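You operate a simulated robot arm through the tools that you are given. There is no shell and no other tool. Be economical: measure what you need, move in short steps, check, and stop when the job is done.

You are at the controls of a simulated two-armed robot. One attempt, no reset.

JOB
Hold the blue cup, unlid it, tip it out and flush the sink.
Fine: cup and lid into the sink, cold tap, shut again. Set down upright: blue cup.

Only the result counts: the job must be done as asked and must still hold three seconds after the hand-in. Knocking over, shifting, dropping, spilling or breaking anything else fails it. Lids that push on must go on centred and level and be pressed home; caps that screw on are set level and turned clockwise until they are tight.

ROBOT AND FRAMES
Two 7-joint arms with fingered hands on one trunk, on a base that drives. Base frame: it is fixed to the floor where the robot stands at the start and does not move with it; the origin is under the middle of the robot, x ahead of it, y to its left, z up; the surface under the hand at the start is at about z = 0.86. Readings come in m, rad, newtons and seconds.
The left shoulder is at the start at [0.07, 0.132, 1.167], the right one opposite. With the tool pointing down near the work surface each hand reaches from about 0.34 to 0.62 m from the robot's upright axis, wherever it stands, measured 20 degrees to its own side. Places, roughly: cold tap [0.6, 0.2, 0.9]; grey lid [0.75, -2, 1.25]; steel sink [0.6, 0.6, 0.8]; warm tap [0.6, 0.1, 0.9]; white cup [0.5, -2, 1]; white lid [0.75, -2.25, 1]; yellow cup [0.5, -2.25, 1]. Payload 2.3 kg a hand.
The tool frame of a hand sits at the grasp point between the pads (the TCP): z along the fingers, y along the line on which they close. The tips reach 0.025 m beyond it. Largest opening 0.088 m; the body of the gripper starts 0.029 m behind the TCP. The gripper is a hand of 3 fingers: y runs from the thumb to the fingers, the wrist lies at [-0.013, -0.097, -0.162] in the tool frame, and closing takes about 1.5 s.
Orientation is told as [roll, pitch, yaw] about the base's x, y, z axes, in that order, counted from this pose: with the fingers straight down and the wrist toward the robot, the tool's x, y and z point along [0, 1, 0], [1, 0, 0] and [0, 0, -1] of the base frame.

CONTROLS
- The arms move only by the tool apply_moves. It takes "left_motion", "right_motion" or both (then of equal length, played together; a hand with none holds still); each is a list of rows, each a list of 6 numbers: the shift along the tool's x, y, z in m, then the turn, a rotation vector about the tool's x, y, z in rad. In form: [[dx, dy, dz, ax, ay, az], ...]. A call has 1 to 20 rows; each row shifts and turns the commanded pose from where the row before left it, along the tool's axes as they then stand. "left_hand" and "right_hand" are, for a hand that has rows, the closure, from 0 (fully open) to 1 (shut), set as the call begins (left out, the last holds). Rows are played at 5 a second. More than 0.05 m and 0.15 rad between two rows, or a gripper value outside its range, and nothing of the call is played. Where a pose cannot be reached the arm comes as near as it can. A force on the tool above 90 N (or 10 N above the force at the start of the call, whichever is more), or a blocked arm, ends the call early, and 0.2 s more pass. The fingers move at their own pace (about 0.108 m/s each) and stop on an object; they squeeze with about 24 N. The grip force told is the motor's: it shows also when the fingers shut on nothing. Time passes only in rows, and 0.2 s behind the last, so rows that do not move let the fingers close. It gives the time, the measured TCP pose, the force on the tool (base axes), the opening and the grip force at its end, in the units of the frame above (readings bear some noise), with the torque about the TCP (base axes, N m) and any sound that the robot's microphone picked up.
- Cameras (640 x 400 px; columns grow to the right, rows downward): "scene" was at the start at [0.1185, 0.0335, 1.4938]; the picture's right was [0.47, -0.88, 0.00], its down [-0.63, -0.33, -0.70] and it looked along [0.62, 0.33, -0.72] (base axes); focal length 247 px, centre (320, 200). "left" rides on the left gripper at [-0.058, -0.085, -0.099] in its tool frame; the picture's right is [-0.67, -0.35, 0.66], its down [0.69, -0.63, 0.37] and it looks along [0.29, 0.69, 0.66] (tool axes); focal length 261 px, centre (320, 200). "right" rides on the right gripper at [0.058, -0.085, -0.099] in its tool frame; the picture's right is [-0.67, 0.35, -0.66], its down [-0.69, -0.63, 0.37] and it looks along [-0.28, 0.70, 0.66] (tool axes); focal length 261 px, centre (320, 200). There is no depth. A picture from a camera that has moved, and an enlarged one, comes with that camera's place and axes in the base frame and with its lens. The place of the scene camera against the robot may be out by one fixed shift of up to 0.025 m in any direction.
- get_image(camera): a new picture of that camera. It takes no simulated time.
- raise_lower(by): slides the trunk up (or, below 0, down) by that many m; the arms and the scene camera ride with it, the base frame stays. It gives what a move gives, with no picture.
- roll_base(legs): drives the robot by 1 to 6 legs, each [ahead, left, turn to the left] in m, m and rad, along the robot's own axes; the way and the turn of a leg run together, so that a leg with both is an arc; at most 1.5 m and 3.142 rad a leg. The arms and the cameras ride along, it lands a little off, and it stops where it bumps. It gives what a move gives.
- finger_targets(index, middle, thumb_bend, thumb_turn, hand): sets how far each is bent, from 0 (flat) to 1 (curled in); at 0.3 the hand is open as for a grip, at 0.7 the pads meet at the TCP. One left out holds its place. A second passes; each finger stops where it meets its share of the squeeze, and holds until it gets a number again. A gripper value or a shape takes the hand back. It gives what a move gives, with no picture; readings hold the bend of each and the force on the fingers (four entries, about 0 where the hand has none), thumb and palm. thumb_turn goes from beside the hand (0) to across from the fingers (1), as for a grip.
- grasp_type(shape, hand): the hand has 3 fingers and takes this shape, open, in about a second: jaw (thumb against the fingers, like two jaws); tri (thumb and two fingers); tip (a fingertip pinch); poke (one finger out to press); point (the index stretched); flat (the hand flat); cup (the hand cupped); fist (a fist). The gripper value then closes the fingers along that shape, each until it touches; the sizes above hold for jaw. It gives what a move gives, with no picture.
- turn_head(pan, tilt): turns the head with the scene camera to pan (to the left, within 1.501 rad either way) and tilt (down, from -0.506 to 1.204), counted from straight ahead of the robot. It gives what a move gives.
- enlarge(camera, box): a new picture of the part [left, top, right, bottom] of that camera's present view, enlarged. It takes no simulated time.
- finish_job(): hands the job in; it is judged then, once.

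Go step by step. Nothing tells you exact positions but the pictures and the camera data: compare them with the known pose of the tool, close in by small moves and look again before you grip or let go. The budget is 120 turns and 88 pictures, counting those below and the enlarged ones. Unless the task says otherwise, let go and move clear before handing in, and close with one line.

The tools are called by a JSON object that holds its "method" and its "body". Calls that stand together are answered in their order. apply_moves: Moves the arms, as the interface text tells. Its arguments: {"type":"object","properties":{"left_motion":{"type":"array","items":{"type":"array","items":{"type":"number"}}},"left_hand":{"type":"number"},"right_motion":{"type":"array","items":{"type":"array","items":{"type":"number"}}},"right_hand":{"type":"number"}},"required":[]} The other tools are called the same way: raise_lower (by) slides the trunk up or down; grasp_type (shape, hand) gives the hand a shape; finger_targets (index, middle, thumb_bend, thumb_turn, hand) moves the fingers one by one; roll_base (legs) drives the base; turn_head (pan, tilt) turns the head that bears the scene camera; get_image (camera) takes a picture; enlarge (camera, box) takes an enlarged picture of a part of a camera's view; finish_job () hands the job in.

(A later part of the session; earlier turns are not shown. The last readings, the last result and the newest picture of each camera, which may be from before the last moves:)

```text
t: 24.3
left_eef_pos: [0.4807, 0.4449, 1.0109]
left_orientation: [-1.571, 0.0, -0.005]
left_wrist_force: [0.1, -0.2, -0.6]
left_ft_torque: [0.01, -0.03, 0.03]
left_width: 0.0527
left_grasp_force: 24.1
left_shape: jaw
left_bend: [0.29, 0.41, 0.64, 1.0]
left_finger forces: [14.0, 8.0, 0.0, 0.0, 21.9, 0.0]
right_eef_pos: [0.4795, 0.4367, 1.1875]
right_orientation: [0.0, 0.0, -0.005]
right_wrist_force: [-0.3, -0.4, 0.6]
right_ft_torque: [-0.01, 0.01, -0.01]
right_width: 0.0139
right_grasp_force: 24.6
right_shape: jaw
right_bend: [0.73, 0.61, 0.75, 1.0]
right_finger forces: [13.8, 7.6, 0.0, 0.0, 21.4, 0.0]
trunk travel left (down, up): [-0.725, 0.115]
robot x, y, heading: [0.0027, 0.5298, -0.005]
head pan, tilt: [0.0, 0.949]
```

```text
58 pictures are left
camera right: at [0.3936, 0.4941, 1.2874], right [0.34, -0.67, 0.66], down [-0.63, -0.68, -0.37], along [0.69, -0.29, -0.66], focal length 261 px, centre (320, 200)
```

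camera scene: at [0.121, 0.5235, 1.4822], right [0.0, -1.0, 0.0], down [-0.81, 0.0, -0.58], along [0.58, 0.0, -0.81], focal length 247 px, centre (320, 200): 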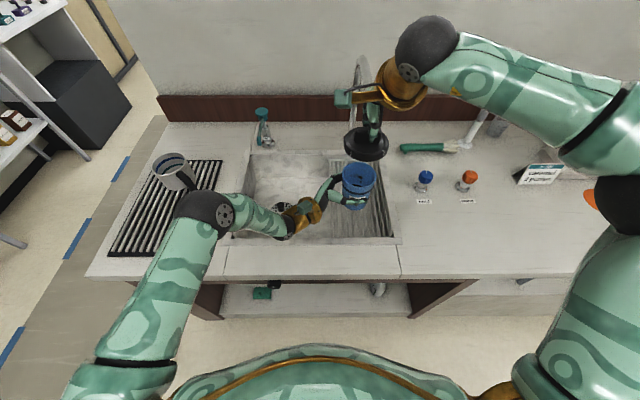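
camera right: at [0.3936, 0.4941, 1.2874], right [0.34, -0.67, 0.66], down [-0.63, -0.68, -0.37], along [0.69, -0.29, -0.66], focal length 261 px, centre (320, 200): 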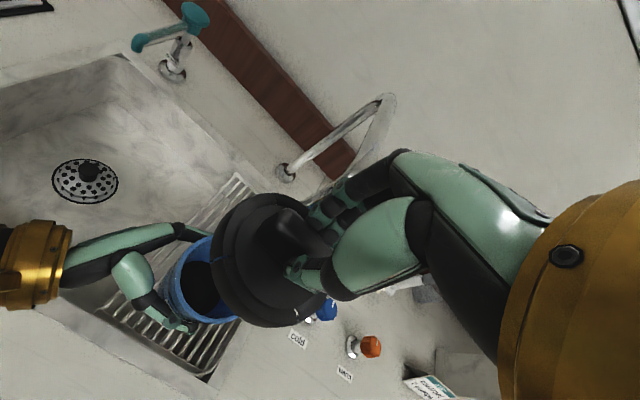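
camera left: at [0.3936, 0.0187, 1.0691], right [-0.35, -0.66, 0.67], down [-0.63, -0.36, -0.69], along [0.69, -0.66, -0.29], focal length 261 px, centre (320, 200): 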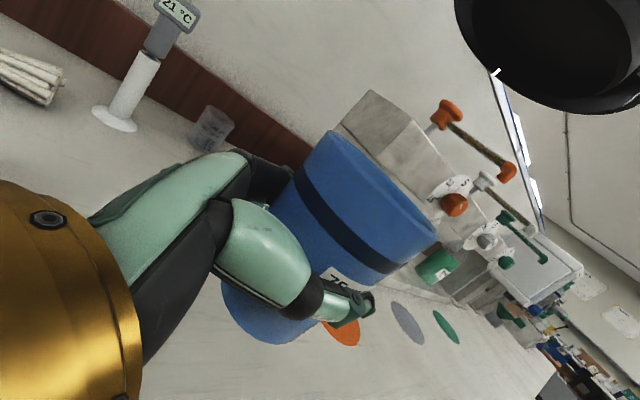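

The sink spans about x 0.43–0.76 and y 0.32–0.75, with the drain near (0.57, 0.65), and the cup holds a dark drink. I move the cup over the flat part of the sink and keep the lid well away.

{"method": "apply_moves", "body": {"left_motion": [[0, 0.003, -0.025, 0, 0, 0], [0, 0.003, -0.025, 0, 0, 0], [0, 0.003, -0.025, 0, 0, 0], [0, 0.003, -0.025, 0, 0, 0], [0.01, 0.003, -0.025, 0, 0, 0], [0.015, 0.003, -0.025, 0, 0, 0], [0.015, 0.002, -0.02, 0, 0, 0], [0.01, 0, 0, 0, 0, 0]], "right_motion": [[-0.01, 0, 0, 0, 0, 0], [-0.01, 0, 0, 0, 0, 0], [-0.01, 0, 0, 0, 0, 0], [-0.01, 0, 0, 0, 0, 0], [-0.01, 0, 0, 0, 0, 0], [-0.01, 0, 0, 0, 0, 0], [-0.01, 0, 0, 0, 0, 0], [-0.01, 0, 0, 0, 0, 0]]}}

{"method": "get_image", "body": {"camera": "scene"}}

{"method": "get_image", "body": {"camera": "right"}}

```text
t: 26.1
left_eef_pos: [0.5014, 0.614, 0.9586]
left_orientation: [-1.57, 0.0, -0.005]
left_wrist_force: [0.5, 0.6, -1.0]
left_ft_torque: [-0.02, -0.02, -0.01]
left_width: 0.0525
left_grasp_force: 24.4
left_shape: jaw
left_bend: [0.29, 0.41, 0.64, 1.0]
left_finger forces: [13.9, 8.0, 0.0, 0.1, 21.7, 0.1]
right_eef_pos: [0.4777, 0.3561, 1.186]
right_orientation: [0.002, -0.001, -0.006]
right_wrist_force: [-1.0, 0.0, -0.2]
right_ft_torque: [0.01, -0.01, 0.01]
right_width: 0.0141
right_grasp_force: 23.7
right_shape: jaw
right_bend: [0.73, 0.61, 0.75, 1.0]
right_finger forces: [13.8, 7.6, 0.0, 0.1, 21.4, 0.1]
trunk travel left (down, up): [-0.725, 0.115]
robot x, y, heading: [0.0018, 0.5283, -0.005]
head pan, tilt: [0.0, 0.949]
```

```text
57 pictures are left
camera scene: at [0.1211, 0.5221, 1.4821], right [0.0, -1.0, 0.0], down [-0.81, 0.0, -0.58], along [0.58, 0.0, -0.81], focal length 247 px, centre (320, 200)
```

scene: 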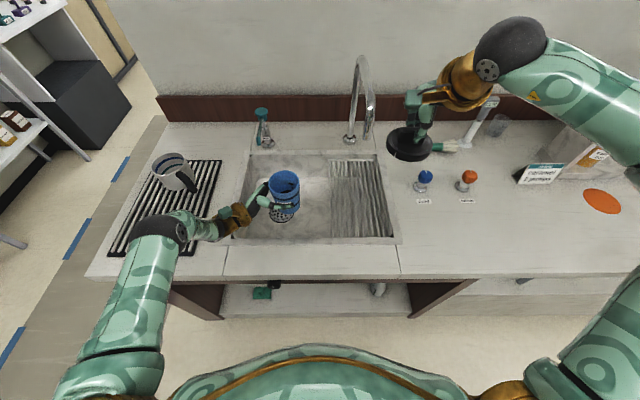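

```text
56 pictures are left
camera right: at [0.3928, 0.4127, 1.287], right [0.34, -0.67, 0.65], down [-0.63, -0.68, -0.37], along [0.69, -0.29, -0.66], focal length 261 px, centre (320, 200)
```

right: 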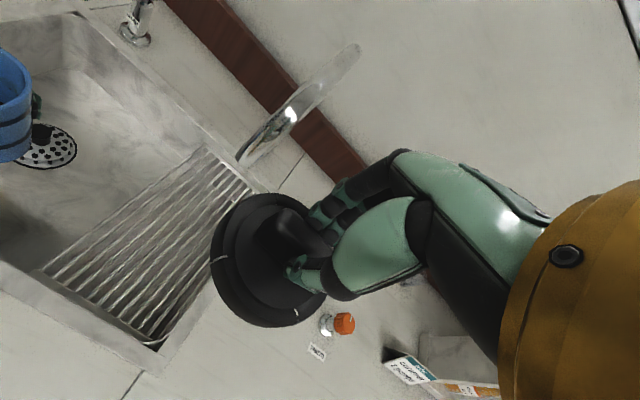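

The spout tip works out at about (0.56, 0.41, 1.10), so I'll keep clear of it. I start tipping the cup forward over the sink.

{"method": "apply_moves", "body": {"left_motion": [[0, 0, 0, 0, 0, -0.12], [0, 0, 0, 0, 0, -0.12], [0, 0, 0, 0, 0, -0.12], [0, 0, 0, 0, 0, -0.12], [0, 0, 0, 0, 0, -0.12], [0, 0, 0, 0, 0, -0.12], [0, 0, 0, 0, 0, -0.12], [0, 0, 0, 0, 0, -0.12]]}}

{"method": "get_image", "body": {"camera": "scene"}}

```text
t: 27.9
left_eef_pos: [0.5005, 0.6157, 0.9599]
left_orientation: [-1.569, 0.842, -0.003]
left_wrist_force: [0.0, -0.1, -0.5]
left_ft_torque: [0.02, 0.02, 0.0]
left_width: 0.0527
left_grasp_force: 23.6
left_shape: jaw
left_bend: [0.29, 0.41, 0.64, 1.0]
left_finger forces: [14.2, 8.2, 0.0, 0.0, 21.6, 0.1]
left hand out of reach, approached as far as the arm can: row 8
right_eef_pos: [0.4772, 0.3562, 1.1864]
right_orientation: [0.002, 0.001, -0.005]
right_wrist_force: [-0.4, -0.3, 0.6]
right_ft_torque: [0.0, -0.01, 0.0]
right_width: 0.0139
right_grasp_force: 23.9
right_shape: jaw
right_bend: [0.73, 0.61, 0.75, 1.0]
right_finger forces: [13.8, 7.4, 0.1, 0.0, 21.4, 0.0]
trunk travel left (down, up): [-0.725, 0.115]
robot x, y, heading: [0.0028, 0.5274, -0.006]
head pan, tilt: [0.0, 0.949]
```

```text
55 pictures are left
camera scene: at [0.121, 0.5229, 1.4821], right [0.0, -1.0, 0.0], down [-0.81, 0.0, -0.58], along [0.58, 0.0, -0.81], focal length 247 px, centre (320, 200)
```

scene: 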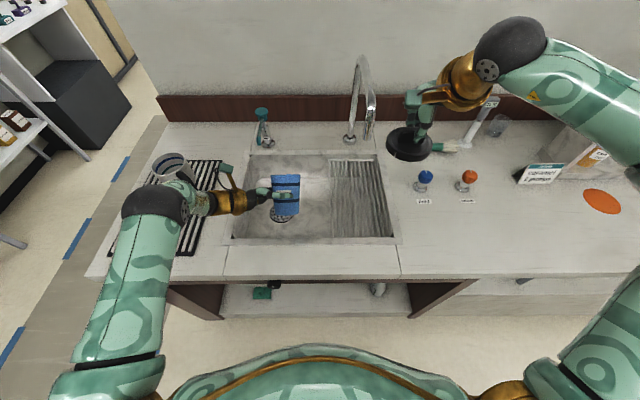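

The wrist stops at 48° of forward tip, so I level the cup and instead tip it toward the right with the hand turning downward, still over the sink.

{"method": "apply_moves", "body": {"left_motion": [[0, 0, 0, 0, 0, 0.12], [0, 0, 0, 0, 0, 0.12], [0, 0, 0, 0, 0, 0.12], [0, 0, 0, 0, 0, 0.12], [0, 0, 0, 0, 0, 0.12], [0, 0, 0, 0, 0, 0.12], [0, 0, 0, 0, 0, 0.12], [0, 0, 0, 0, 0.12, 0], [0, 0, 0, 0, 0.12, 0], [0, 0, 0, 0, 0.12, 0], [0, 0, 0, 0, 0.12, 0], [0, 0, 0, 0, 0.12, 0], [0, 0, 0, 0, 0.12, 0], [0, 0, 0, 0, 0.12, 0]]}}

{"method": "get_image", "body": {"camera": "scene"}}

```text
t: 30.9
left_eef_pos: [0.5004, 0.6135, 0.9602]
left_orientation: [-0.727, 0.001, -0.005]
left_wrist_force: [-0.4, 1.1, -0.3]
left_ft_torque: [-0.01, 0.03, 0.0]
left_width: 0.0528
left_grasp_force: 23.7
left_shape: jaw
left_bend: [0.29, 0.41, 0.64, 1.0]
left_finger forces: [13.9, 7.8, 0.1, 0.0, 21.7, 0.1]
right_eef_pos: [0.4781, 0.3565, 1.1854]
right_orientation: [0.001, 0.0, -0.004]
right_wrist_force: [-0.6, 0.1, 0.2]
right_ft_torque: [-0.01, -0.02, 0.01]
right_width: 0.014
right_grasp_force: 23.4
right_shape: jaw
right_bend: [0.73, 0.61, 0.75, 1.0]
right_finger forces: [13.8, 7.6, 0.0, 0.1, 21.4, 0.1]
trunk travel left (down, up): [-0.725, 0.115]
robot x, y, heading: [0.0045, 0.5236, 0.001]
head pan, tilt: [0.0, 0.949]
```

```text
54 pictures are left
camera scene: at [0.1207, 0.5221, 1.4822], right [0.0, -1.0, 0.0], down [-0.81, 0.0, -0.58], along [0.58, 0.0, -0.81], focal length 247 px, centre (320, 200)
```

scene: 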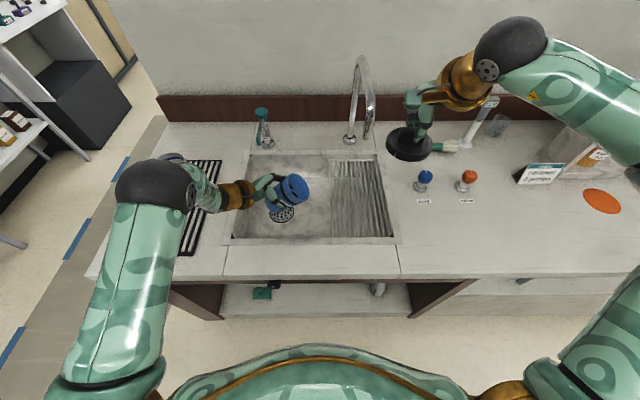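

The elbow is well above the mug (z ≈ 1.2). I go on tipping past horizontal and hold to drain.

{"method": "apply_moves", "body": {"left_motion": [[0, 0, 0, 0, 0.12, 0], [0, 0, 0, 0, 0.12, 0], [0, 0, 0, 0, 0.12, 0], [0, 0, 0, 0, 0.12, 0], [0, 0, 0, 0, 0.12, 0], [0, 0, 0, 0, 0.12, 0], [0, 0, 0, 0, 0.12, 0], [0, 0, 0, 0, 0.12, 0], [0, 0, 0, 0, 0.12, 0], [0, 0, 0, 0, 0.12, 0], [0, 0, 0, 0, 0.12, 0], [0, 0, 0, 0, 0.12, 0], [0, 0, 0, 0, 0.12, 0], [0, 0, 0, 0, 0, 0], [0, 0, 0, 0, 0, 0], [0, 0, 0, 0, 0, 0]]}}

{"method": "get_image", "body": {"camera": "scene"}}

{"method": "get_image", "body": {"camera": "right"}}

```text
t: 34.3
left_eef_pos: [0.5002, 0.6149, 0.9603]
left_orientation: [0.834, 0.001, -0.005]
left_wrist_force: [0.2, -0.3, -0.3]
left_ft_torque: [-0.01, -0.01, -0.01]
left_width: 0.0523
left_grasp_force: 23.8
left_shape: jaw
left_bend: [0.29, 0.41, 0.64, 1.0]
left_finger forces: [13.9, 7.8, 0.0, 0.0, 21.5, 0.0]
right_eef_pos: [0.4785, 0.3563, 1.1868]
right_orientation: [0.002, 0.001, -0.006]
right_wrist_force: [-0.6, 0.3, -0.8]
right_ft_torque: [-0.02, 0.02, -0.02]
right_width: 0.014
right_grasp_force: 23.9
right_shape: jaw
right_bend: [0.73, 0.61, 0.75, 1.0]
right_finger forces: [13.9, 7.6, 0.0, 0.0, 21.4, 0.0]
trunk travel left (down, up): [-0.725, 0.115]
robot x, y, heading: [-0.0011, 0.5281, -0.006]
head pan, tilt: [0.0, 0.949]
```

```text
53 pictures are left
camera scene: at [0.1209, 0.5226, 1.4821], right [0.0, -1.0, 0.0], down [-0.81, 0.0, -0.58], along [0.58, 0.0, -0.81], focal length 247 px, centre (320, 200)
```

scene: 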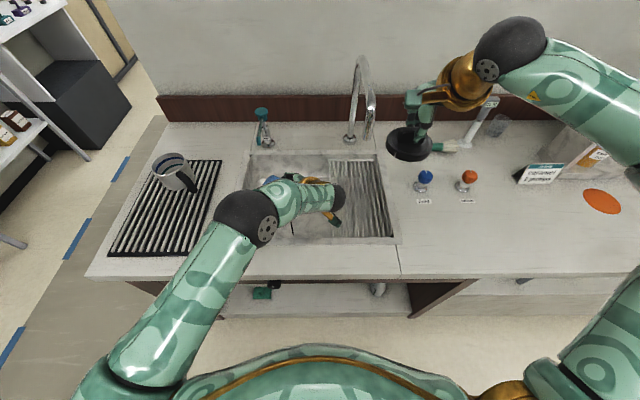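

```text
52 pictures are left
camera right: at [0.3926, 0.4134, 1.2871], right [0.34, -0.67, 0.66], down [-0.63, -0.68, -0.37], along [0.69, -0.29, -0.66], focal length 261 px, centre (320, 200)
```

right: 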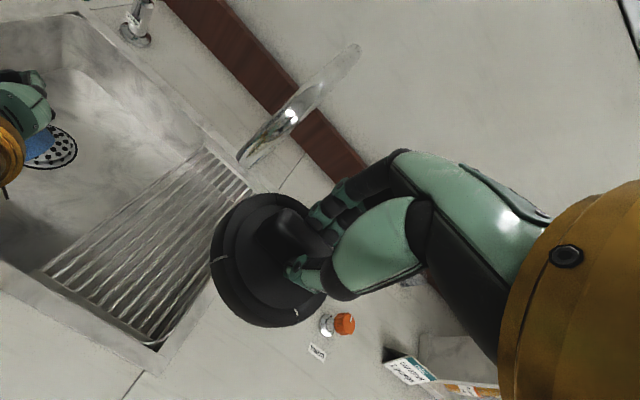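

I check whether the cup is empty.

{"method": "get_image", "body": {"camera": "left"}}

```text
51 pictures are left
camera left: at [0.4143, 0.5029, 0.9851], right [-0.35, 0.04, -0.94], down [-0.63, 0.74, 0.26], along [0.7, 0.68, -0.23], focal length 261 px, centre (320, 200)
```

left: 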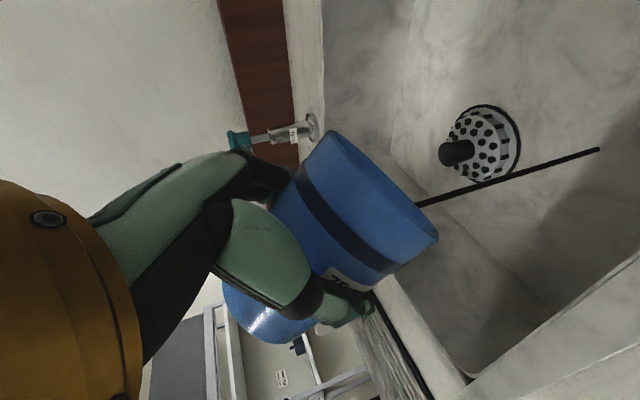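

A thin stream is still running out, so I tip a little further and wait.

{"method": "apply_moves", "body": {"left_motion": [[0, 0, 0, 0, 0.12, 0], [0, 0, 0, 0, 0.12, 0], [0, 0, 0, 0, 0.12, 0], [0, 0, 0, 0, 0, 0], [0, 0, 0, 0, 0, 0], [0, 0, 0, 0, 0, 0], [0, 0, 0, 0, 0, 0], [0, 0, 0, 0, 0, 0], [0, 0, 0, 0, 0, 0], [0, 0, 0, 0, 0, 0], [0, 0, 0, 0, 0, 0], [0, 0, 0, 0, 0, 0], [0, 0, 0, 0, 0, 0], [0, 0, 0, 0, 0, 0], [0, 0, 0, 0, 0, 0], [0, 0, 0, 0, 0, 0], [0, 0, 0, 0, 0, 0], [0, 0, 0, 0, 0, 0]]}}

{"method": "get_image", "body": {"camera": "left"}}

```text
t: 38.1
left_eef_pos: [0.5, 0.6144, 0.9602]
left_orientation: [1.192, 0.0, -0.006]
left_wrist_force: [0.9, 0.3, -0.1]
left_ft_torque: [-0.03, 0.0, -0.02]
left_width: 0.0523
left_grasp_force: 24.0
left_shape: jaw
left_bend: [0.29, 0.41, 0.64, 1.0]
left_finger forces: [13.7, 7.7, 0.1, 0.1, 21.6, 0.0]
right_eef_pos: [0.4783, 0.3557, 1.1867]
right_orientation: [0.002, -0.002, -0.005]
right_wrist_force: [-0.1, 0.5, -1.1]
right_ft_torque: [0.03, 0.0, 0.01]
right_width: 0.014
right_grasp_force: 24.5
right_shape: jaw
right_bend: [0.73, 0.61, 0.75, 1.0]
right_finger forces: [13.8, 7.6, 0.0, 0.0, 21.3, 0.1]
trunk travel left (down, up): [-0.725, 0.115]
robot x, y, heading: [0.0007, 0.5324, -0.007]
head pan, tilt: [0.0, 0.949]
```

```text
50 pictures are left
camera left: at [0.4142, 0.5017, 0.944], right [-0.35, 0.36, -0.86], down [-0.63, 0.6, 0.5], along [0.7, 0.72, 0.02], focal length 261 px, centre (320, 200)
```

left: 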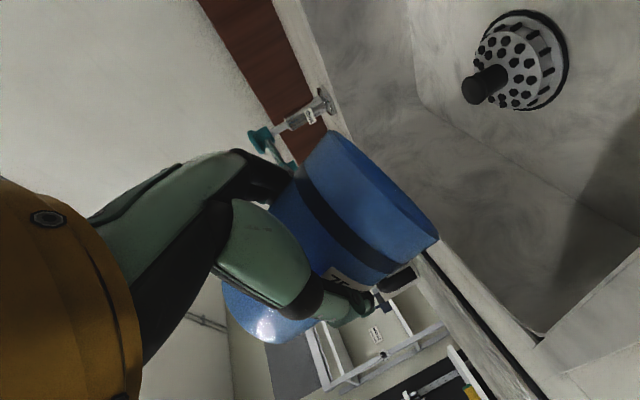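

The cup is empty. I turn it back upright and move it left and up to make room for the lid.

{"method": "apply_moves", "body": {"left_motion": [[0, 0, 0, 0, -0.138, 0], [0, 0, 0, 0, -0.138, 0], [0, 0, 0, 0, -0.138, 0], [0, 0, 0, 0, -0.138, 0], [0, 0, 0, 0, -0.138, 0], [0, 0, 0, 0, -0.138, 0], [0, 0, 0, 0, -0.138, 0], [0, 0, 0, 0, -0.138, 0], [0, 0, 0, 0, -0.138, 0], [0, 0, 0, 0, -0.138, 0], [0, 0, 0, 0, -0.138, 0], [0, 0, 0, 0, -0.138, 0], [0, 0, 0, 0, -0.138, 0], [0, 0, 0, 0, -0.138, 0], [0, 0, 0, 0, -0.138, 0], [0, 0, 0, 0, -0.138, 0], [0, 0, 0, 0, -0.138, 0], [0, 0, 0, 0, -0.138, 0], [0, 0, 0, 0, -0.138, 0], [0, 0, 0, 0, -0.138, 0]]}}

{"method": "apply_moves", "body": {"left_motion": [[-0.03, 0, -0.02, 0, 0, 0], [-0.03, 0, -0.02, 0, 0, 0], [-0.03, 0, -0.02, 0, 0, 0], [0, -0.01, -0.02, 0, 0, 0]], "right_motion": [[0, -0.01, 0, 0, 0, 0], [0, -0.01, 0, 0, 0, 0], [0, -0.01, 0, 0, 0, 0], [0, 0, 0, 0, 0, 0]]}}

{"method": "get_image", "body": {"camera": "scene"}}

```text
t: 42.3
left_eef_pos: [0.5, 0.6159, 0.9609]
left_orientation: [-1.571, 0.001, -0.006]
left_wrist_force: [0.6, -0.4, -0.2]
left_ft_torque: [-0.02, -0.01, -0.01]
left_width: 0.0522
left_grasp_force: 24.1
left_shape: jaw
left_bend: [0.29, 0.41, 0.64, 1.0]
left_finger forces: [13.8, 7.7, 0.0, 0.1, 21.5, 0.1]
right_eef_pos: [0.4768, 0.356, 1.1864]
right_orientation: [0.001, 0.003, -0.005]
right_wrist_force: [0.2, -0.2, -0.5]
right_ft_torque: [0.0, 0.01, -0.01]
right_width: 0.0139
right_grasp_force: 24.3
right_shape: jaw
right_bend: [0.73, 0.61, 0.75, 1.0]
right_finger forces: [13.8, 7.7, 0.0, 0.0, 21.4, 0.0]
trunk travel left (down, up): [-0.725, 0.115]
robot x, y, heading: [0.0039, 0.5293, -0.004]
head pan, tilt: [0.0, 0.949]
```

```text
t: 43.3
left_eef_pos: [0.49, 0.6963, 1.0499]
left_orientation: [-1.572, 0.0, -0.003]
left_wrist_force: [-0.4, 0.2, -1.1]
left_ft_torque: [0.02, -0.03, -0.02]
left_width: 0.0521
left_grasp_force: 23.5
left_shape: jaw
left_bend: [0.29, 0.41, 0.64, 1.0]
left_finger forces: [13.7, 7.8, 0.0, 0.0, 21.4, 0.0]
right_eef_pos: [0.4478, 0.3567, 1.187]
right_orientation: [0.0, -0.002, -0.005]
right_wrist_force: [-0.1, 0.3, 0.2]
right_ft_torque: [0.0, -0.05, 0.02]
right_width: 0.0141
right_grasp_force: 23.7
right_shape: jaw
right_bend: [0.73, 0.61, 0.75, 1.0]
right_finger forces: [13.8, 7.6, 0.0, 0.1, 21.4, 0.0]
trunk travel left (down, up): [-0.725, 0.115]
robot x, y, heading: [0.0006, 0.5283, -0.004]
head pan, tilt: [0.0, 0.949]
```

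```text
49 pictures are left
camera scene: at [0.1206, 0.5238, 1.4822], right [0.0, -1.0, 0.0], down [-0.81, 0.0, -0.58], along [0.58, 0.0, -0.81], focal length 247 px, centre (320, 200)
```

scene: 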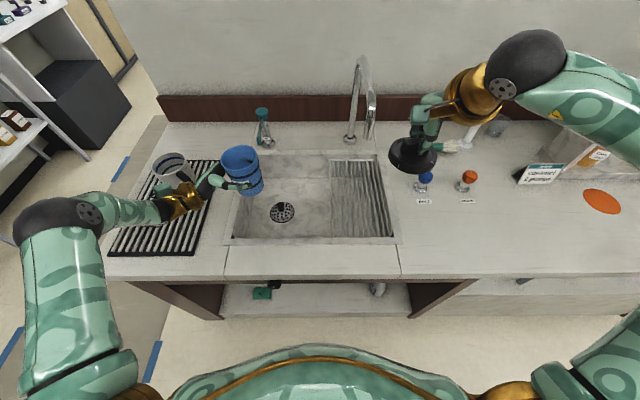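

Now the lid goes to the sink floor at about (0.505, 0.56), with the floor at z ≈ 0.77. I swing over at small x, clear of the spout, and descend.

{"method": "apply_moves", "body": {"right_motion": [[0.035, 0, 0, 0, 0, 0], [0.035, 0, 0, 0, 0, 0], [0.035, 0, 0, 0, 0, 0], [0.035, 0, 0, 0, 0, 0], [0.035, 0, 0, 0, 0, 0], [0.03, 0.01, 0.02, 0, 0, 0], [0, 0.015, 0.04, 0, 0, 0], [0, 0.015, 0.04, 0, 0, 0], [0, 0.015, 0.04, 0, 0, 0], [0, 0, 0.04, 0, 0, 0], [0, 0, 0.04, 0, 0, 0], [0, 0, 0.04, 0, 0, 0]]}}

{"method": "get_image", "body": {"camera": "scene"}}

{"method": "get_image", "body": {"camera": "right"}}

```text
t: 45.9
left_eef_pos: [0.4908, 0.6954, 1.0506]
left_orientation: [-1.568, 0.001, -0.006]
left_wrist_force: [0.2, 0.3, -0.1]
left_ft_torque: [0.02, 0.04, 0.01]
left_width: 0.052
left_grasp_force: 23.7
left_shape: jaw
left_bend: [0.29, 0.41, 0.64, 1.0]
left_finger forces: [13.8, 7.7, 0.1, 0.1, 21.5, 0.0]
right_eef_pos: [0.5045, 0.5613, 0.9259]
right_orientation: [0.001, -0.001, -0.005]
right_wrist_force: [0.4, -0.9, -0.2]
right_ft_torque: [0.01, -0.02, 0.01]
right_width: 0.0138
right_grasp_force: 24.1
right_shape: jaw
right_bend: [0.73, 0.61, 0.75, 1.0]
right_finger forces: [13.7, 7.6, 0.0, 0.1, 21.3, 0.0]
trunk travel left (down, up): [-0.725, 0.115]
robot x, y, heading: [0.0006, 0.5248, -0.001]
head pan, tilt: [0.0, 0.949]
```

```text
48 pictures are left
camera scene: at [0.1217, 0.5235, 1.4821], right [0.0, -1.0, 0.0], down [-0.81, 0.0, -0.58], along [0.58, 0.0, -0.81], focal length 247 px, centre (320, 200)
```

scene: 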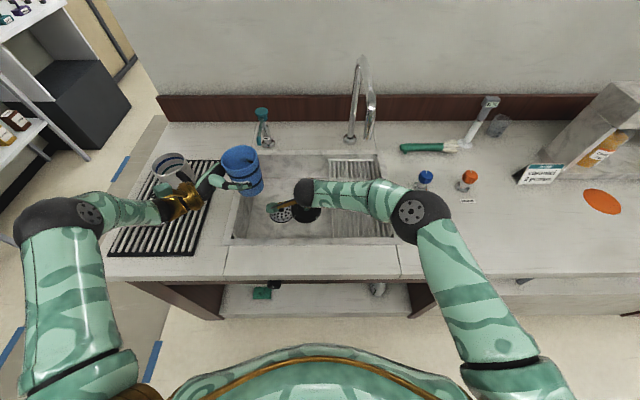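

```text
47 pictures are left
camera right: at [0.4192, 0.6182, 1.0266], right [0.34, -0.67, 0.66], down [-0.63, -0.68, -0.37], along [0.69, -0.29, -0.66], focal length 261 px, centre (320, 200)
```

right: 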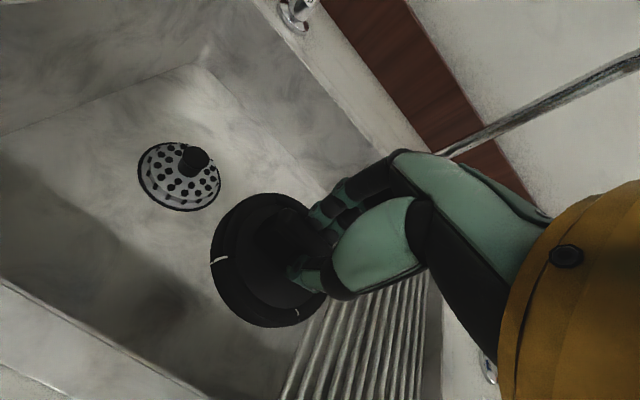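

The lid is over clear floor. I lower to just above it, then feel for contact.

{"method": "apply_moves", "body": {"right_motion": [[0, 0, 0.025, 0, 0, 0], [0, 0, 0.025, 0, 0, 0], [0, 0, 0.025, 0, 0, 0], [0, 0, 0.01, 0, 0, 0]]}}

{"method": "get_image", "body": {"camera": "right"}}

{"method": "get_image", "body": {"camera": "scene"}}

```text
t: 46.9
left_eef_pos: [0.4906, 0.6957, 1.0509]
left_orientation: [-1.568, 0.002, -0.006]
left_wrist_force: [0.1, -0.2, -0.4]
left_ft_torque: [0.0, 0.02, -0.01]
left_width: 0.0521
left_grasp_force: 24.0
left_shape: jaw
left_bend: [0.29, 0.41, 0.64, 1.0]
left_finger forces: [13.8, 7.8, 0.0, 0.1, 21.4, 0.0]
right_eef_pos: [0.5048, 0.5621, 0.8429]
right_orientation: [0.001, 0.001, -0.005]
right_wrist_force: [-0.7, -0.6, -0.3]
right_ft_torque: [-0.04, -0.02, -0.02]
right_width: 0.0137
right_grasp_force: 24.1
right_shape: jaw
right_bend: [0.73, 0.61, 0.75, 1.0]
right_finger forces: [13.7, 7.7, 0.1, 0.0, 21.4, 0.0]
trunk travel left (down, up): [-0.725, 0.115]
robot x, y, heading: [0.0006, 0.5276, -0.002]
head pan, tilt: [0.0, 0.949]
```

```text
46 pictures are left
camera right: at [0.4193, 0.6189, 0.9422], right [0.34, -0.67, 0.66], down [-0.63, -0.68, -0.37], along [0.69, -0.29, -0.66], focal length 261 px, centre (320, 200)
```

right: 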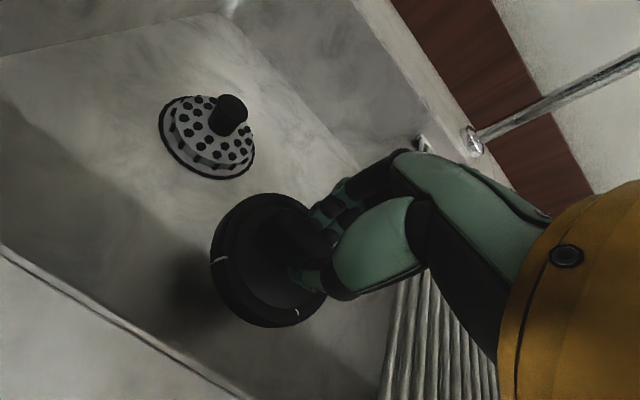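

```text
45 pictures are left
camera scene: at [0.1209, 0.5232, 1.4822], right [0.0, -1.0, 0.0], down [-0.81, 0.0, -0.58], along [0.58, 0.0, -0.81], focal length 247 px, centre (320, 200)
```

scene: 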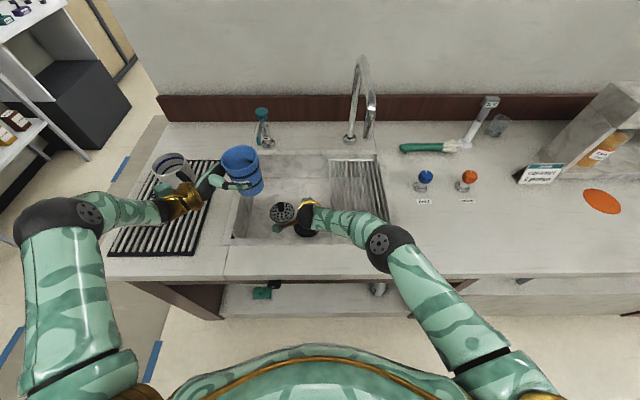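

The right elbow is getting low over the counter. I raise the trunk 0.1 m first, then lower the hand from there.

{"method": "raise_lower", "body": {"by": 0.1}}

{"method": "apply_moves", "body": {"right_motion": [[0, 0, 0.025, 0, 0, 0], [0, 0, 0.025, 0, 0, 0], [0, 0, 0.025, 0, 0, 0], [0, 0, 0.025, 0, 0, 0], [0, 0, 0.008, 0, 0, 0], [0, 0, 0.005, 0, 0, 0], [0, 0, 0.005, 0, 0, 0]]}}

{"method": "get_image", "body": {"camera": "scene"}}

{"method": "get_image", "body": {"camera": "right"}}

```text
t: 48.3
left_eef_pos: [0.4909, 0.6952, 1.1509]
left_orientation: [-1.569, 0.001, -0.004]
left_wrist_force: [-0.1, -0.6, -1.0]
left_ft_torque: [0.01, 0.03, -0.04]
left_width: 0.0522
left_grasp_force: 24.3
left_shape: jaw
left_bend: [0.29, 0.41, 0.64, 1.0]
left_finger forces: [13.8, 7.7, 0.0, 0.0, 21.3, 0.0]
right_eef_pos: [0.5053, 0.5616, 0.9432]
right_orientation: [0.0, 0.0, -0.006]
right_wrist_force: [0.1, -0.1, -0.3]
right_ft_torque: [0.02, -0.02, 0.03]
right_width: 0.014
right_grasp_force: 24.1
right_shape: jaw
right_bend: [0.73, 0.61, 0.75, 1.0]
right_finger forces: [13.7, 7.5, 0.1, 0.1, 21.4, 0.0]
trunk travel left (down, up): [-0.825, 0.015]
robot x, y, heading: [0.0049, 0.5263, -0.002]
head pan, tilt: [0.0, 0.949]
```

```text
t: 49.9
left_eef_pos: [0.4901, 0.6956, 1.1497]
left_orientation: [-1.567, 0.0, -0.005]
left_wrist_force: [0.7, -0.2, -0.3]
left_ft_torque: [-0.02, 0.05, 0.0]
left_width: 0.0525
left_grasp_force: 23.5
left_shape: jaw
left_bend: [0.29, 0.41, 0.64, 1.0]
left_finger forces: [13.8, 7.8, 0.1, 0.1, 21.4, 0.1]
right_eef_pos: [0.4783, 0.5322, 0.8451]
right_orientation: [0.002, -0.001, -0.004]
right_wrist_force: [-0.5, 0.0, -0.6]
right_ft_torque: [-0.04, 0.02, 0.01]
right_width: 0.0136
right_grasp_force: 23.9
right_shape: jaw
right_bend: [0.73, 0.61, 0.75, 1.0]
right_finger forces: [13.6, 7.4, 0.0, 0.1, 21.1, 0.0]
right hand out of reach, approached as far as the arm can: row 2, 3, 4, 5, 7
trunk travel left (down, up): [-0.825, 0.015]
robot x, y, heading: [0.0045, 0.5252, -0.007]
head pan, tilt: [0.0, 0.949]
```

```text
44 pictures are left
camera scene: at [0.1211, 0.5229, 1.5821], right [0.0, -1.0, 0.0], down [-0.81, 0.0, -0.58], along [0.58, 0.0, -0.81], focal length 247 px, centre (320, 200)
```

scene: 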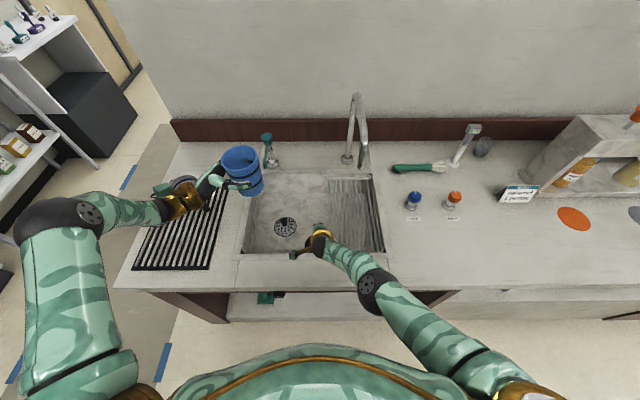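

```text
43 pictures are left
camera right: at [0.3925, 0.5886, 0.9453], right [0.34, -0.67, 0.65], down [-0.63, -0.68, -0.37], along [0.69, -0.29, -0.66], focal length 261 px, centre (320, 200)
```

right: 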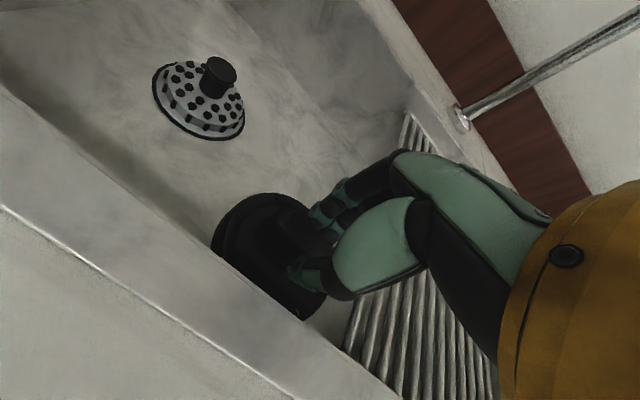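

The arm ran out of reach and the hand drifted back, so I lift clear, bring the base left and slightly nearer, and retry.

{"method": "apply_moves", "body": {"right_motion": [[0, 0, -0.03, 0, 0, 0], [0, 0, -0.03, 0, 0, 0], [0, 0, -0.03, 0, 0, 0], [0, 0, -0.02, 0, 0, 0]]}}

{"method": "roll_base", "body": {"legs": [[0.04, 0.1, 0]]}}

{"method": "get_image", "body": {"camera": "scene"}}

```text
t: 50.9
left_eef_pos: [0.4915, 0.6959, 1.1503]
left_orientation: [-1.57, 0.0, -0.006]
left_wrist_force: [-0.2, -0.4, 0.2]
left_ft_torque: [-0.01, 0.04, -0.01]
left_width: 0.052
left_grasp_force: 24.0
left_shape: jaw
left_bend: [0.29, 0.41, 0.64, 1.0]
left_finger forces: [13.8, 7.7, 0.0, 0.0, 21.4, 0.0]
right_eef_pos: [0.4786, 0.5298, 0.9554]
right_orientation: [0.001, -0.001, -0.008]
right_wrist_force: [-0.3, 0.8, 0.1]
right_ft_torque: [0.01, 0.02, 0.01]
right_width: 0.0136
right_grasp_force: 23.0
right_shape: jaw
right_bend: [0.73, 0.61, 0.75, 1.0]
right_finger forces: [13.7, 7.5, 0.0, 0.0, 21.2, 0.0]
trunk travel left (down, up): [-0.825, 0.015]
robot x, y, heading: [0.0014, 0.5273, -0.002]
head pan, tilt: [0.0, 0.949]
```

```text
t: 52.0
left_eef_pos: [0.5297, 0.7904, 1.1513]
left_orientation: [-1.566, -0.004, -0.008]
left_wrist_force: [-0.1, 0.2, 0.0]
left_ft_torque: [0.01, -0.03, 0.01]
left_width: 0.0519
left_grasp_force: 24.0
left_shape: jaw
left_bend: [0.29, 0.41, 0.64, 1.0]
left_finger forces: [13.8, 7.7, 0.1, 0.0, 21.4, 0.0]
right_eef_pos: [0.5163, 0.6255, 0.9555]
right_orientation: [0.004, -0.002, -0.008]
right_wrist_force: [0.0, -0.3, 0.2]
right_ft_torque: [0.01, -0.05, 0.03]
right_width: 0.0136
right_grasp_force: 23.9
right_shape: jaw
right_bend: [0.73, 0.61, 0.75, 1.0]
right_finger forces: [13.8, 7.5, 0.0, 0.1, 21.3, 0.0]
trunk travel left (down, up): [-0.825, 0.015]
robot x, y, heading: [0.0403, 0.6244, -0.006]
head pan, tilt: [0.0, 0.949]
```

```text
42 pictures are left
camera scene: at [0.1587, 0.617, 1.5823], right [-0.01, -1.0, 0.0], down [-0.81, 0.01, -0.58], along [0.58, 0.0, -0.81], focal length 247 px, centre (320, 200)
```

scene: 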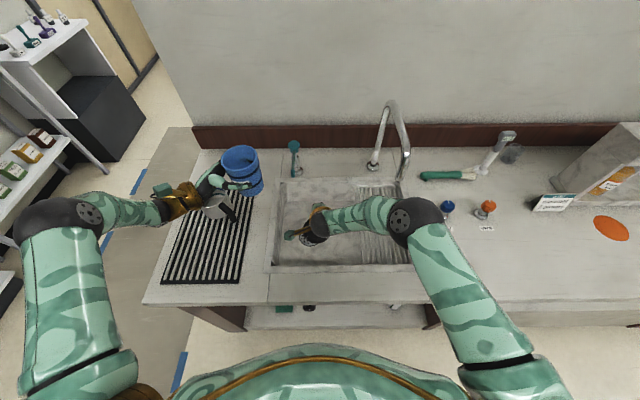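

The right hand has comfortable reach now. I shift to (0.505, 0.56) and lower the lid.

{"method": "apply_moves", "body": {"right_motion": [[-0.033, -0.005, 0, 0, 0, 0], [-0.032, -0.005, 0, 0, 0, 0], [0, 0, 0.03, 0, 0, 0], [0, 0, 0.03, 0, 0, 0], [0, 0, 0.03, 0, 0, 0], [0, 0, 0.02, 0, 0, 0]]}}

{"method": "apply_moves", "body": {"right_motion": [[0, 0, 0.006, 0, 0, 0], [0, 0, 0.006, 0, 0, 0], [0, 0, 0.006, 0, 0, 0]]}}

{"method": "get_image", "body": {"camera": "right"}}

{"method": "get_image", "body": {"camera": "scene"}}

```text
t: 53.4
left_eef_pos: [0.5299, 0.7948, 1.1509]
left_orientation: [-1.569, 0.0, -0.007]
left_wrist_force: [-0.2, 0.2, 0.5]
left_ft_torque: [-0.01, 0.0, 0.02]
left_width: 0.052
left_grasp_force: 24.0
left_shape: jaw
left_bend: [0.29, 0.41, 0.64, 1.0]
left_finger forces: [13.9, 7.7, 0.0, 0.0, 21.4, 0.0]
right_eef_pos: [0.5076, 0.5653, 0.8447]
right_orientation: [0.0, -0.001, -0.006]
right_wrist_force: [-0.7, 0.4, 0.6]
right_ft_torque: [-0.01, 0.01, 0.0]
right_width: 0.0141
right_grasp_force: 23.8
right_shape: jaw
right_bend: [0.73, 0.61, 0.75, 1.0]
right_finger forces: [13.7, 7.5, 0.0, 0.0, 21.2, 0.1]
trunk travel left (down, up): [-0.825, 0.015]
robot x, y, heading: [0.042, 0.6296, -0.006]
head pan, tilt: [0.0, 0.949]
```

```text
t: 54.2
left_eef_pos: [0.5307, 0.795, 1.1509]
left_orientation: [-1.569, 0.001, -0.006]
left_wrist_force: [-1.2, 0.0, -0.4]
left_ft_torque: [-0.04, 0.0, -0.01]
left_width: 0.0522
left_grasp_force: 24.2
left_shape: jaw
left_bend: [0.29, 0.41, 0.64, 1.0]
left_finger forces: [13.9, 7.7, 0.0, 0.0, 21.4, 0.0]
right_eef_pos: [0.5076, 0.5646, 0.8265]
right_orientation: [0.001, 0.0, -0.007]
right_wrist_force: [-0.2, -0.4, -0.5]
right_ft_torque: [0.01, 0.01, 0.0]
right_width: 0.014
right_grasp_force: 24.5
right_shape: jaw
right_bend: [0.73, 0.61, 0.75, 1.0]
right_finger forces: [13.6, 7.5, 0.0, 0.0, 21.1, 0.1]
trunk travel left (down, up): [-0.825, 0.015]
robot x, y, heading: [0.0424, 0.6251, -0.004]
head pan, tilt: [0.0, 0.949]
```

```text
41 pictures are left
camera right: at [0.4222, 0.6216, 0.9264], right [0.34, -0.67, 0.66], down [-0.63, -0.68, -0.37], along [0.69, -0.29, -0.66], focal length 261 px, centre (320, 200)
```

right: 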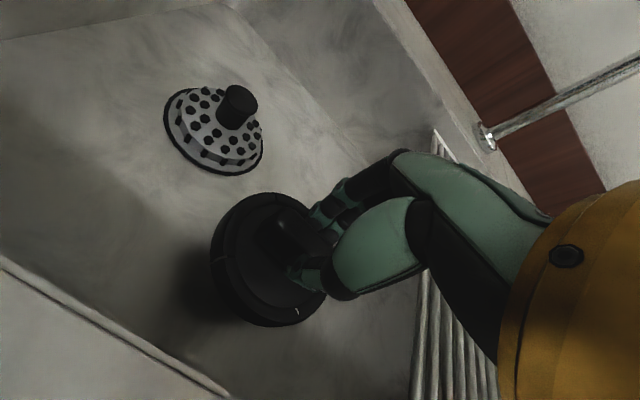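

```text
40 pictures are left
camera scene: at [0.1609, 0.6221, 1.5822], right [-0.01, -1.0, 0.0], down [-0.81, 0.0, -0.58], along [0.58, 0.0, -0.81], focal length 247 px, centre (320, 200)
```

scene: 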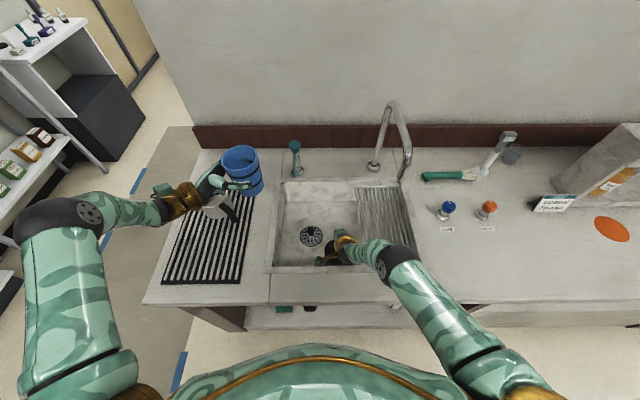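

Still no contact, so I continue down in small steps; contact will stop the call.

{"method": "apply_moves", "body": {"right_motion": [[0, 0, 0.004, 0, 0, 0], [0, 0, 0.004, 0, 0, 0], [0, 0, 0.004, 0, 0, 0], [0, 0, 0.004, 0, 0, 0], [0, 0, 0.004, 0, 0, 0], [0, 0, 0.004, 0, 0, 0], [0, 0, 0.004, 0, 0, 0]]}}

{"method": "get_image", "body": {"camera": "right"}}

```text
t: 55.8
left_eef_pos: [0.5298, 0.7948, 1.1513]
left_orientation: [-1.568, 0.002, -0.006]
left_wrist_force: [0.2, -0.3, -0.2]
left_ft_torque: [-0.01, -0.02, -0.02]
left_width: 0.0522
left_grasp_force: 23.9
left_shape: jaw
left_bend: [0.29, 0.41, 0.64, 1.0]
left_finger forces: [13.7, 7.6, 0.1, 0.0, 21.4, 0.0]
right_eef_pos: [0.5063, 0.5634, 0.798]
right_orientation: [0.002, -0.002, -0.008]
right_wrist_force: [-0.3, 0.2, 0.2]
right_ft_torque: [0.01, 0.03, -0.03]
right_width: 0.0141
right_grasp_force: 23.6
right_shape: jaw
right_bend: [0.73, 0.61, 0.75, 1.0]
right_finger forces: [13.7, 7.5, 0.0, 0.1, 21.1, 0.0]
trunk travel left (down, up): [-0.825, 0.015]
robot x, y, heading: [0.0437, 0.6278, -0.006]
head pan, tilt: [0.0, 0.949]
```

```text
39 pictures are left
camera right: at [0.4215, 0.6211, 0.8993], right [0.34, -0.67, 0.66], down [-0.63, -0.68, -0.37], along [0.69, -0.29, -0.66], focal length 261 px, centre (320, 200)
```

right: 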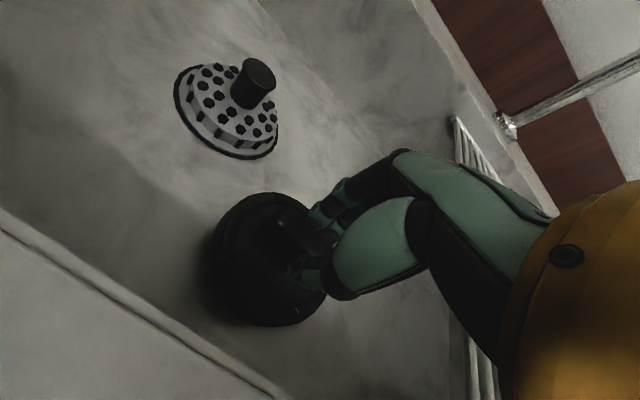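

By the strainer view the floor is nearer z = 0.735, so I keep lowering gently.

{"method": "apply_moves", "body": {"right_motion": [[0, 0, 0.003, 0, 0, 0], [0, 0, 0.003, 0, 0, 0], [0, 0, 0.003, 0, 0, 0], [0, 0, 0.003, 0, 0, 0], [0, 0, 0.003, 0, 0, 0], [0, 0, 0.003, 0, 0, 0], [0, 0, 0.003, 0, 0, 0]]}}

{"method": "get_image", "body": {"camera": "right"}}

```text
t: 57.4
left_eef_pos: [0.5306, 0.795, 1.1503]
left_orientation: [-1.57, -0.001, -0.008]
left_wrist_force: [-0.6, 0.3, -1.3]
left_ft_torque: [-0.01, 0.04, 0.01]
left_width: 0.0519
left_grasp_force: 24.2
left_shape: jaw
left_bend: [0.29, 0.41, 0.64, 1.0]
left_finger forces: [13.8, 7.7, 0.1, 0.0, 21.4, 0.1]
right_eef_pos: [0.5071, 0.5634, 0.7993]
right_orientation: [0.003, -0.002, -0.009]
right_wrist_force: [0.2, 0.6, 0.5]
right_ft_torque: [0.04, 0.0, -0.05]
right_width: 0.0139
right_grasp_force: 24.0
right_shape: jaw
right_bend: [0.73, 0.61, 0.75, 1.0]
right_finger forces: [13.6, 7.6, 0.0, 0.0, 21.2, 0.1]
right hand out of reach, approached as far as the arm can: row 1, 3, 5, 6
trunk travel left (down, up): [-0.825, 0.015]
robot x, y, heading: [0.042, 0.6286, -0.007]
head pan, tilt: [0.0, 0.949]
```

```text
38 pictures are left
camera right: at [0.4217, 0.6213, 0.8993], right [0.34, -0.67, 0.66], down [-0.63, -0.68, -0.37], along [0.69, -0.29, -0.66], focal length 261 px, centre (320, 200)
```

right: 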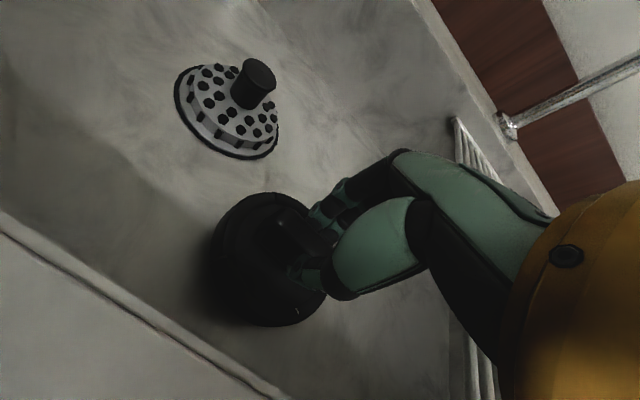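

The arm is at its limit, so I lower the trunk a centimetre or so at a time until the lid touches.

{"method": "raise_lower", "body": {"by": -0.01}}

{"method": "raise_lower", "body": {"by": -0.005}}

{"method": "get_image", "body": {"camera": "right"}}

```text
t: 58.0
left_eef_pos: [0.5295, 0.7941, 1.1409]
left_orientation: [-1.567, 0.0, -0.008]
left_wrist_force: [0.9, -0.2, -0.3]
left_ft_torque: [0.03, 0.03, 0.03]
left_width: 0.0521
left_grasp_force: 23.8
left_shape: jaw
left_bend: [0.29, 0.41, 0.64, 1.0]
left_finger forces: [13.7, 7.7, 0.0, 0.0, 21.5, 0.0]
right_eef_pos: [0.507, 0.5631, 0.7898]
right_orientation: [0.002, -0.001, -0.008]
right_wrist_force: [-0.1, -0.3, 0.6]
right_ft_torque: [0.0, -0.01, -0.01]
right_width: 0.0138
right_grasp_force: 23.8
right_shape: jaw
right_bend: [0.73, 0.61, 0.75, 1.0]
right_finger forces: [13.8, 7.8, 0.0, 0.0, 21.6, 0.0]
trunk travel left (down, up): [-0.815, 0.025]
robot x, y, heading: [0.0365, 0.6275, -0.01]
head pan, tilt: [0.0, 0.949]
```

```text
t: 58.6
left_eef_pos: [0.5292, 0.7956, 1.1375]
left_orientation: [-1.57, -0.004, -0.007]
left_wrist_force: [0.8, -0.2, 0.4]
left_ft_torque: [0.01, 0.04, -0.04]
left_width: 0.0521
left_grasp_force: 23.9
left_shape: jaw
left_bend: [0.29, 0.41, 0.64, 1.0]
left_finger forces: [13.8, 7.7, 0.0, 0.0, 21.4, 0.0]
right_eef_pos: [0.5066, 0.5631, 0.7869]
right_orientation: [0.0, -0.007, -0.007]
right_wrist_force: [0.7, -0.2, 17.4]
right_ft_torque: [-0.05, -0.08, -0.01]
right_width: 0.0146
right_grasp_force: 23.3
right_shape: jaw
right_bend: [0.73, 0.61, 0.75, 1.0]
right_finger forces: [16.3, 9.7, 0.1, 0.1, 25.2, 0.1]
trunk travel left (down, up): [-0.81, 0.03]
robot x, y, heading: [0.0391, 0.6297, -0.005]
head pan, tilt: [0.0, 0.949]
```

```text
37 pictures are left
camera right: at [0.4206, 0.6214, 0.8863], right [0.34, -0.67, 0.66], down [-0.63, -0.68, -0.37], along [0.7, -0.29, -0.66], focal length 261 px, centre (320, 200)
```

right: 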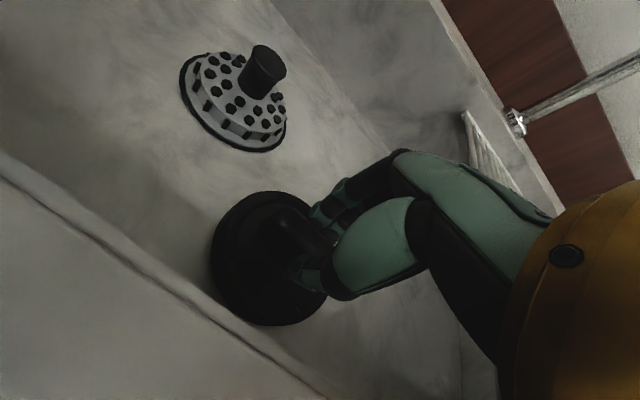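

Contact: the lid is on the sink floor (z ≈ 0.737). I release it and lift straight up.

{"method": "apply_moves", "body": {"right_motion": [[0, 0, 0, 0, 0, 0], [0, 0, 0, 0, 0, 0], [0, 0, 0, 0, 0, 0], [0, 0, 0, 0, 0, 0], [0, 0, -0.01, 0, 0, 0], [0, 0, -0.02, 0, 0, 0], [0, 0, -0.03, 0, 0, 0], [0, 0, -0.03, 0, 0, 0], [0, 0, -0.04, 0, 0, 0], [0, 0, -0.04, 0, 0, 0], [0, 0, -0.04, 0, 0, 0], [0, 0, -0.04, 0, 0, 0]], "right_hand": 0.35}}

{"method": "get_image", "body": {"camera": "right"}}

```text
t: 61.2
left_eef_pos: [0.5305, 0.7943, 1.1359]
left_orientation: [-1.568, 0.0, -0.006]
left_wrist_force: [-0.4, -0.4, -0.4]
left_ft_torque: [-0.05, 0.0, 0.0]
left_width: 0.0519
left_grasp_force: 24.2
left_shape: jaw
left_bend: [0.29, 0.41, 0.64, 1.0]
left_finger forces: [13.9, 7.8, 0.0, 0.1, 21.4, 0.0]
right_eef_pos: [0.6041, 0.6039, 0.9717]
right_orientation: [-0.001, 0.0, -0.007]
right_wrist_force: [-0.5, 1.3, 0.9]
right_ft_torque: [0.02, -0.01, 0.0]
right_width: 0.0568
right_grasp_force: 0.0
right_shape: jaw
right_bend: [0.28, 0.39, 0.62, 1.0]
right_finger forces: [0.1, 0.1, 0.0, 0.0, 0.0, 0.0]
right hand out of reach, approached as far as the arm can: row 5, 6, 7, 8, 9, 10, 11, 12
trunk travel left (down, up): [-0.81, 0.03]
robot x, y, heading: [0.0374, 0.6322, -0.004]
head pan, tilt: [0.0, 0.949]
```

```text
36 pictures are left
camera right: at [0.5197, 0.6599, 1.0729], right [0.34, -0.67, 0.66], down [-0.63, -0.68, -0.37], along [0.69, -0.29, -0.66], focal length 261 px, centre (320, 200)
```

right: 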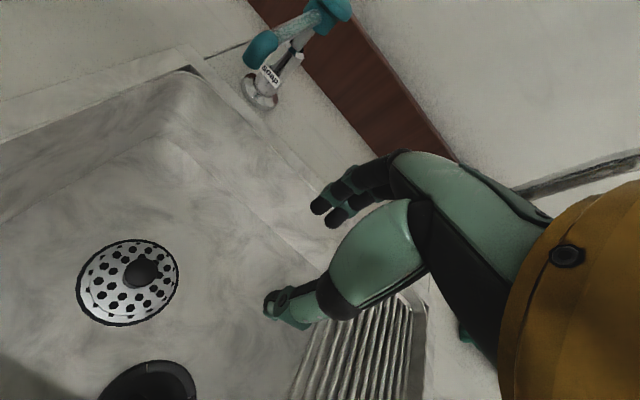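

The hand swung forward while rising, but the lid stayed put. I check the surroundings before moving on.

{"method": "get_image", "body": {"camera": "scene"}}

```text
35 pictures are left
camera scene: at [0.1607, 0.6223, 1.5671], right [-0.01, -1.0, 0.0], down [-0.81, 0.0, -0.58], along [0.58, 0.0, -0.81], focal length 247 px, centre (320, 200)
```

scene: 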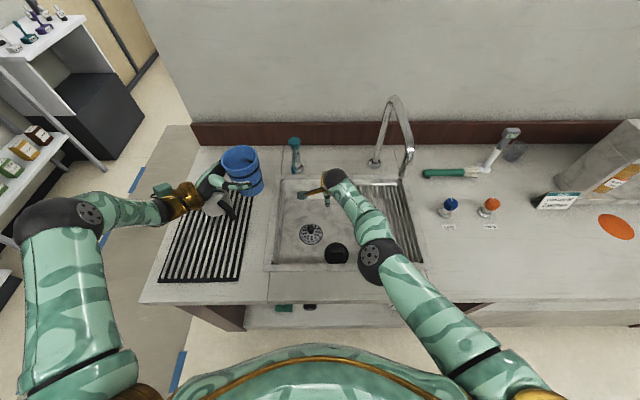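

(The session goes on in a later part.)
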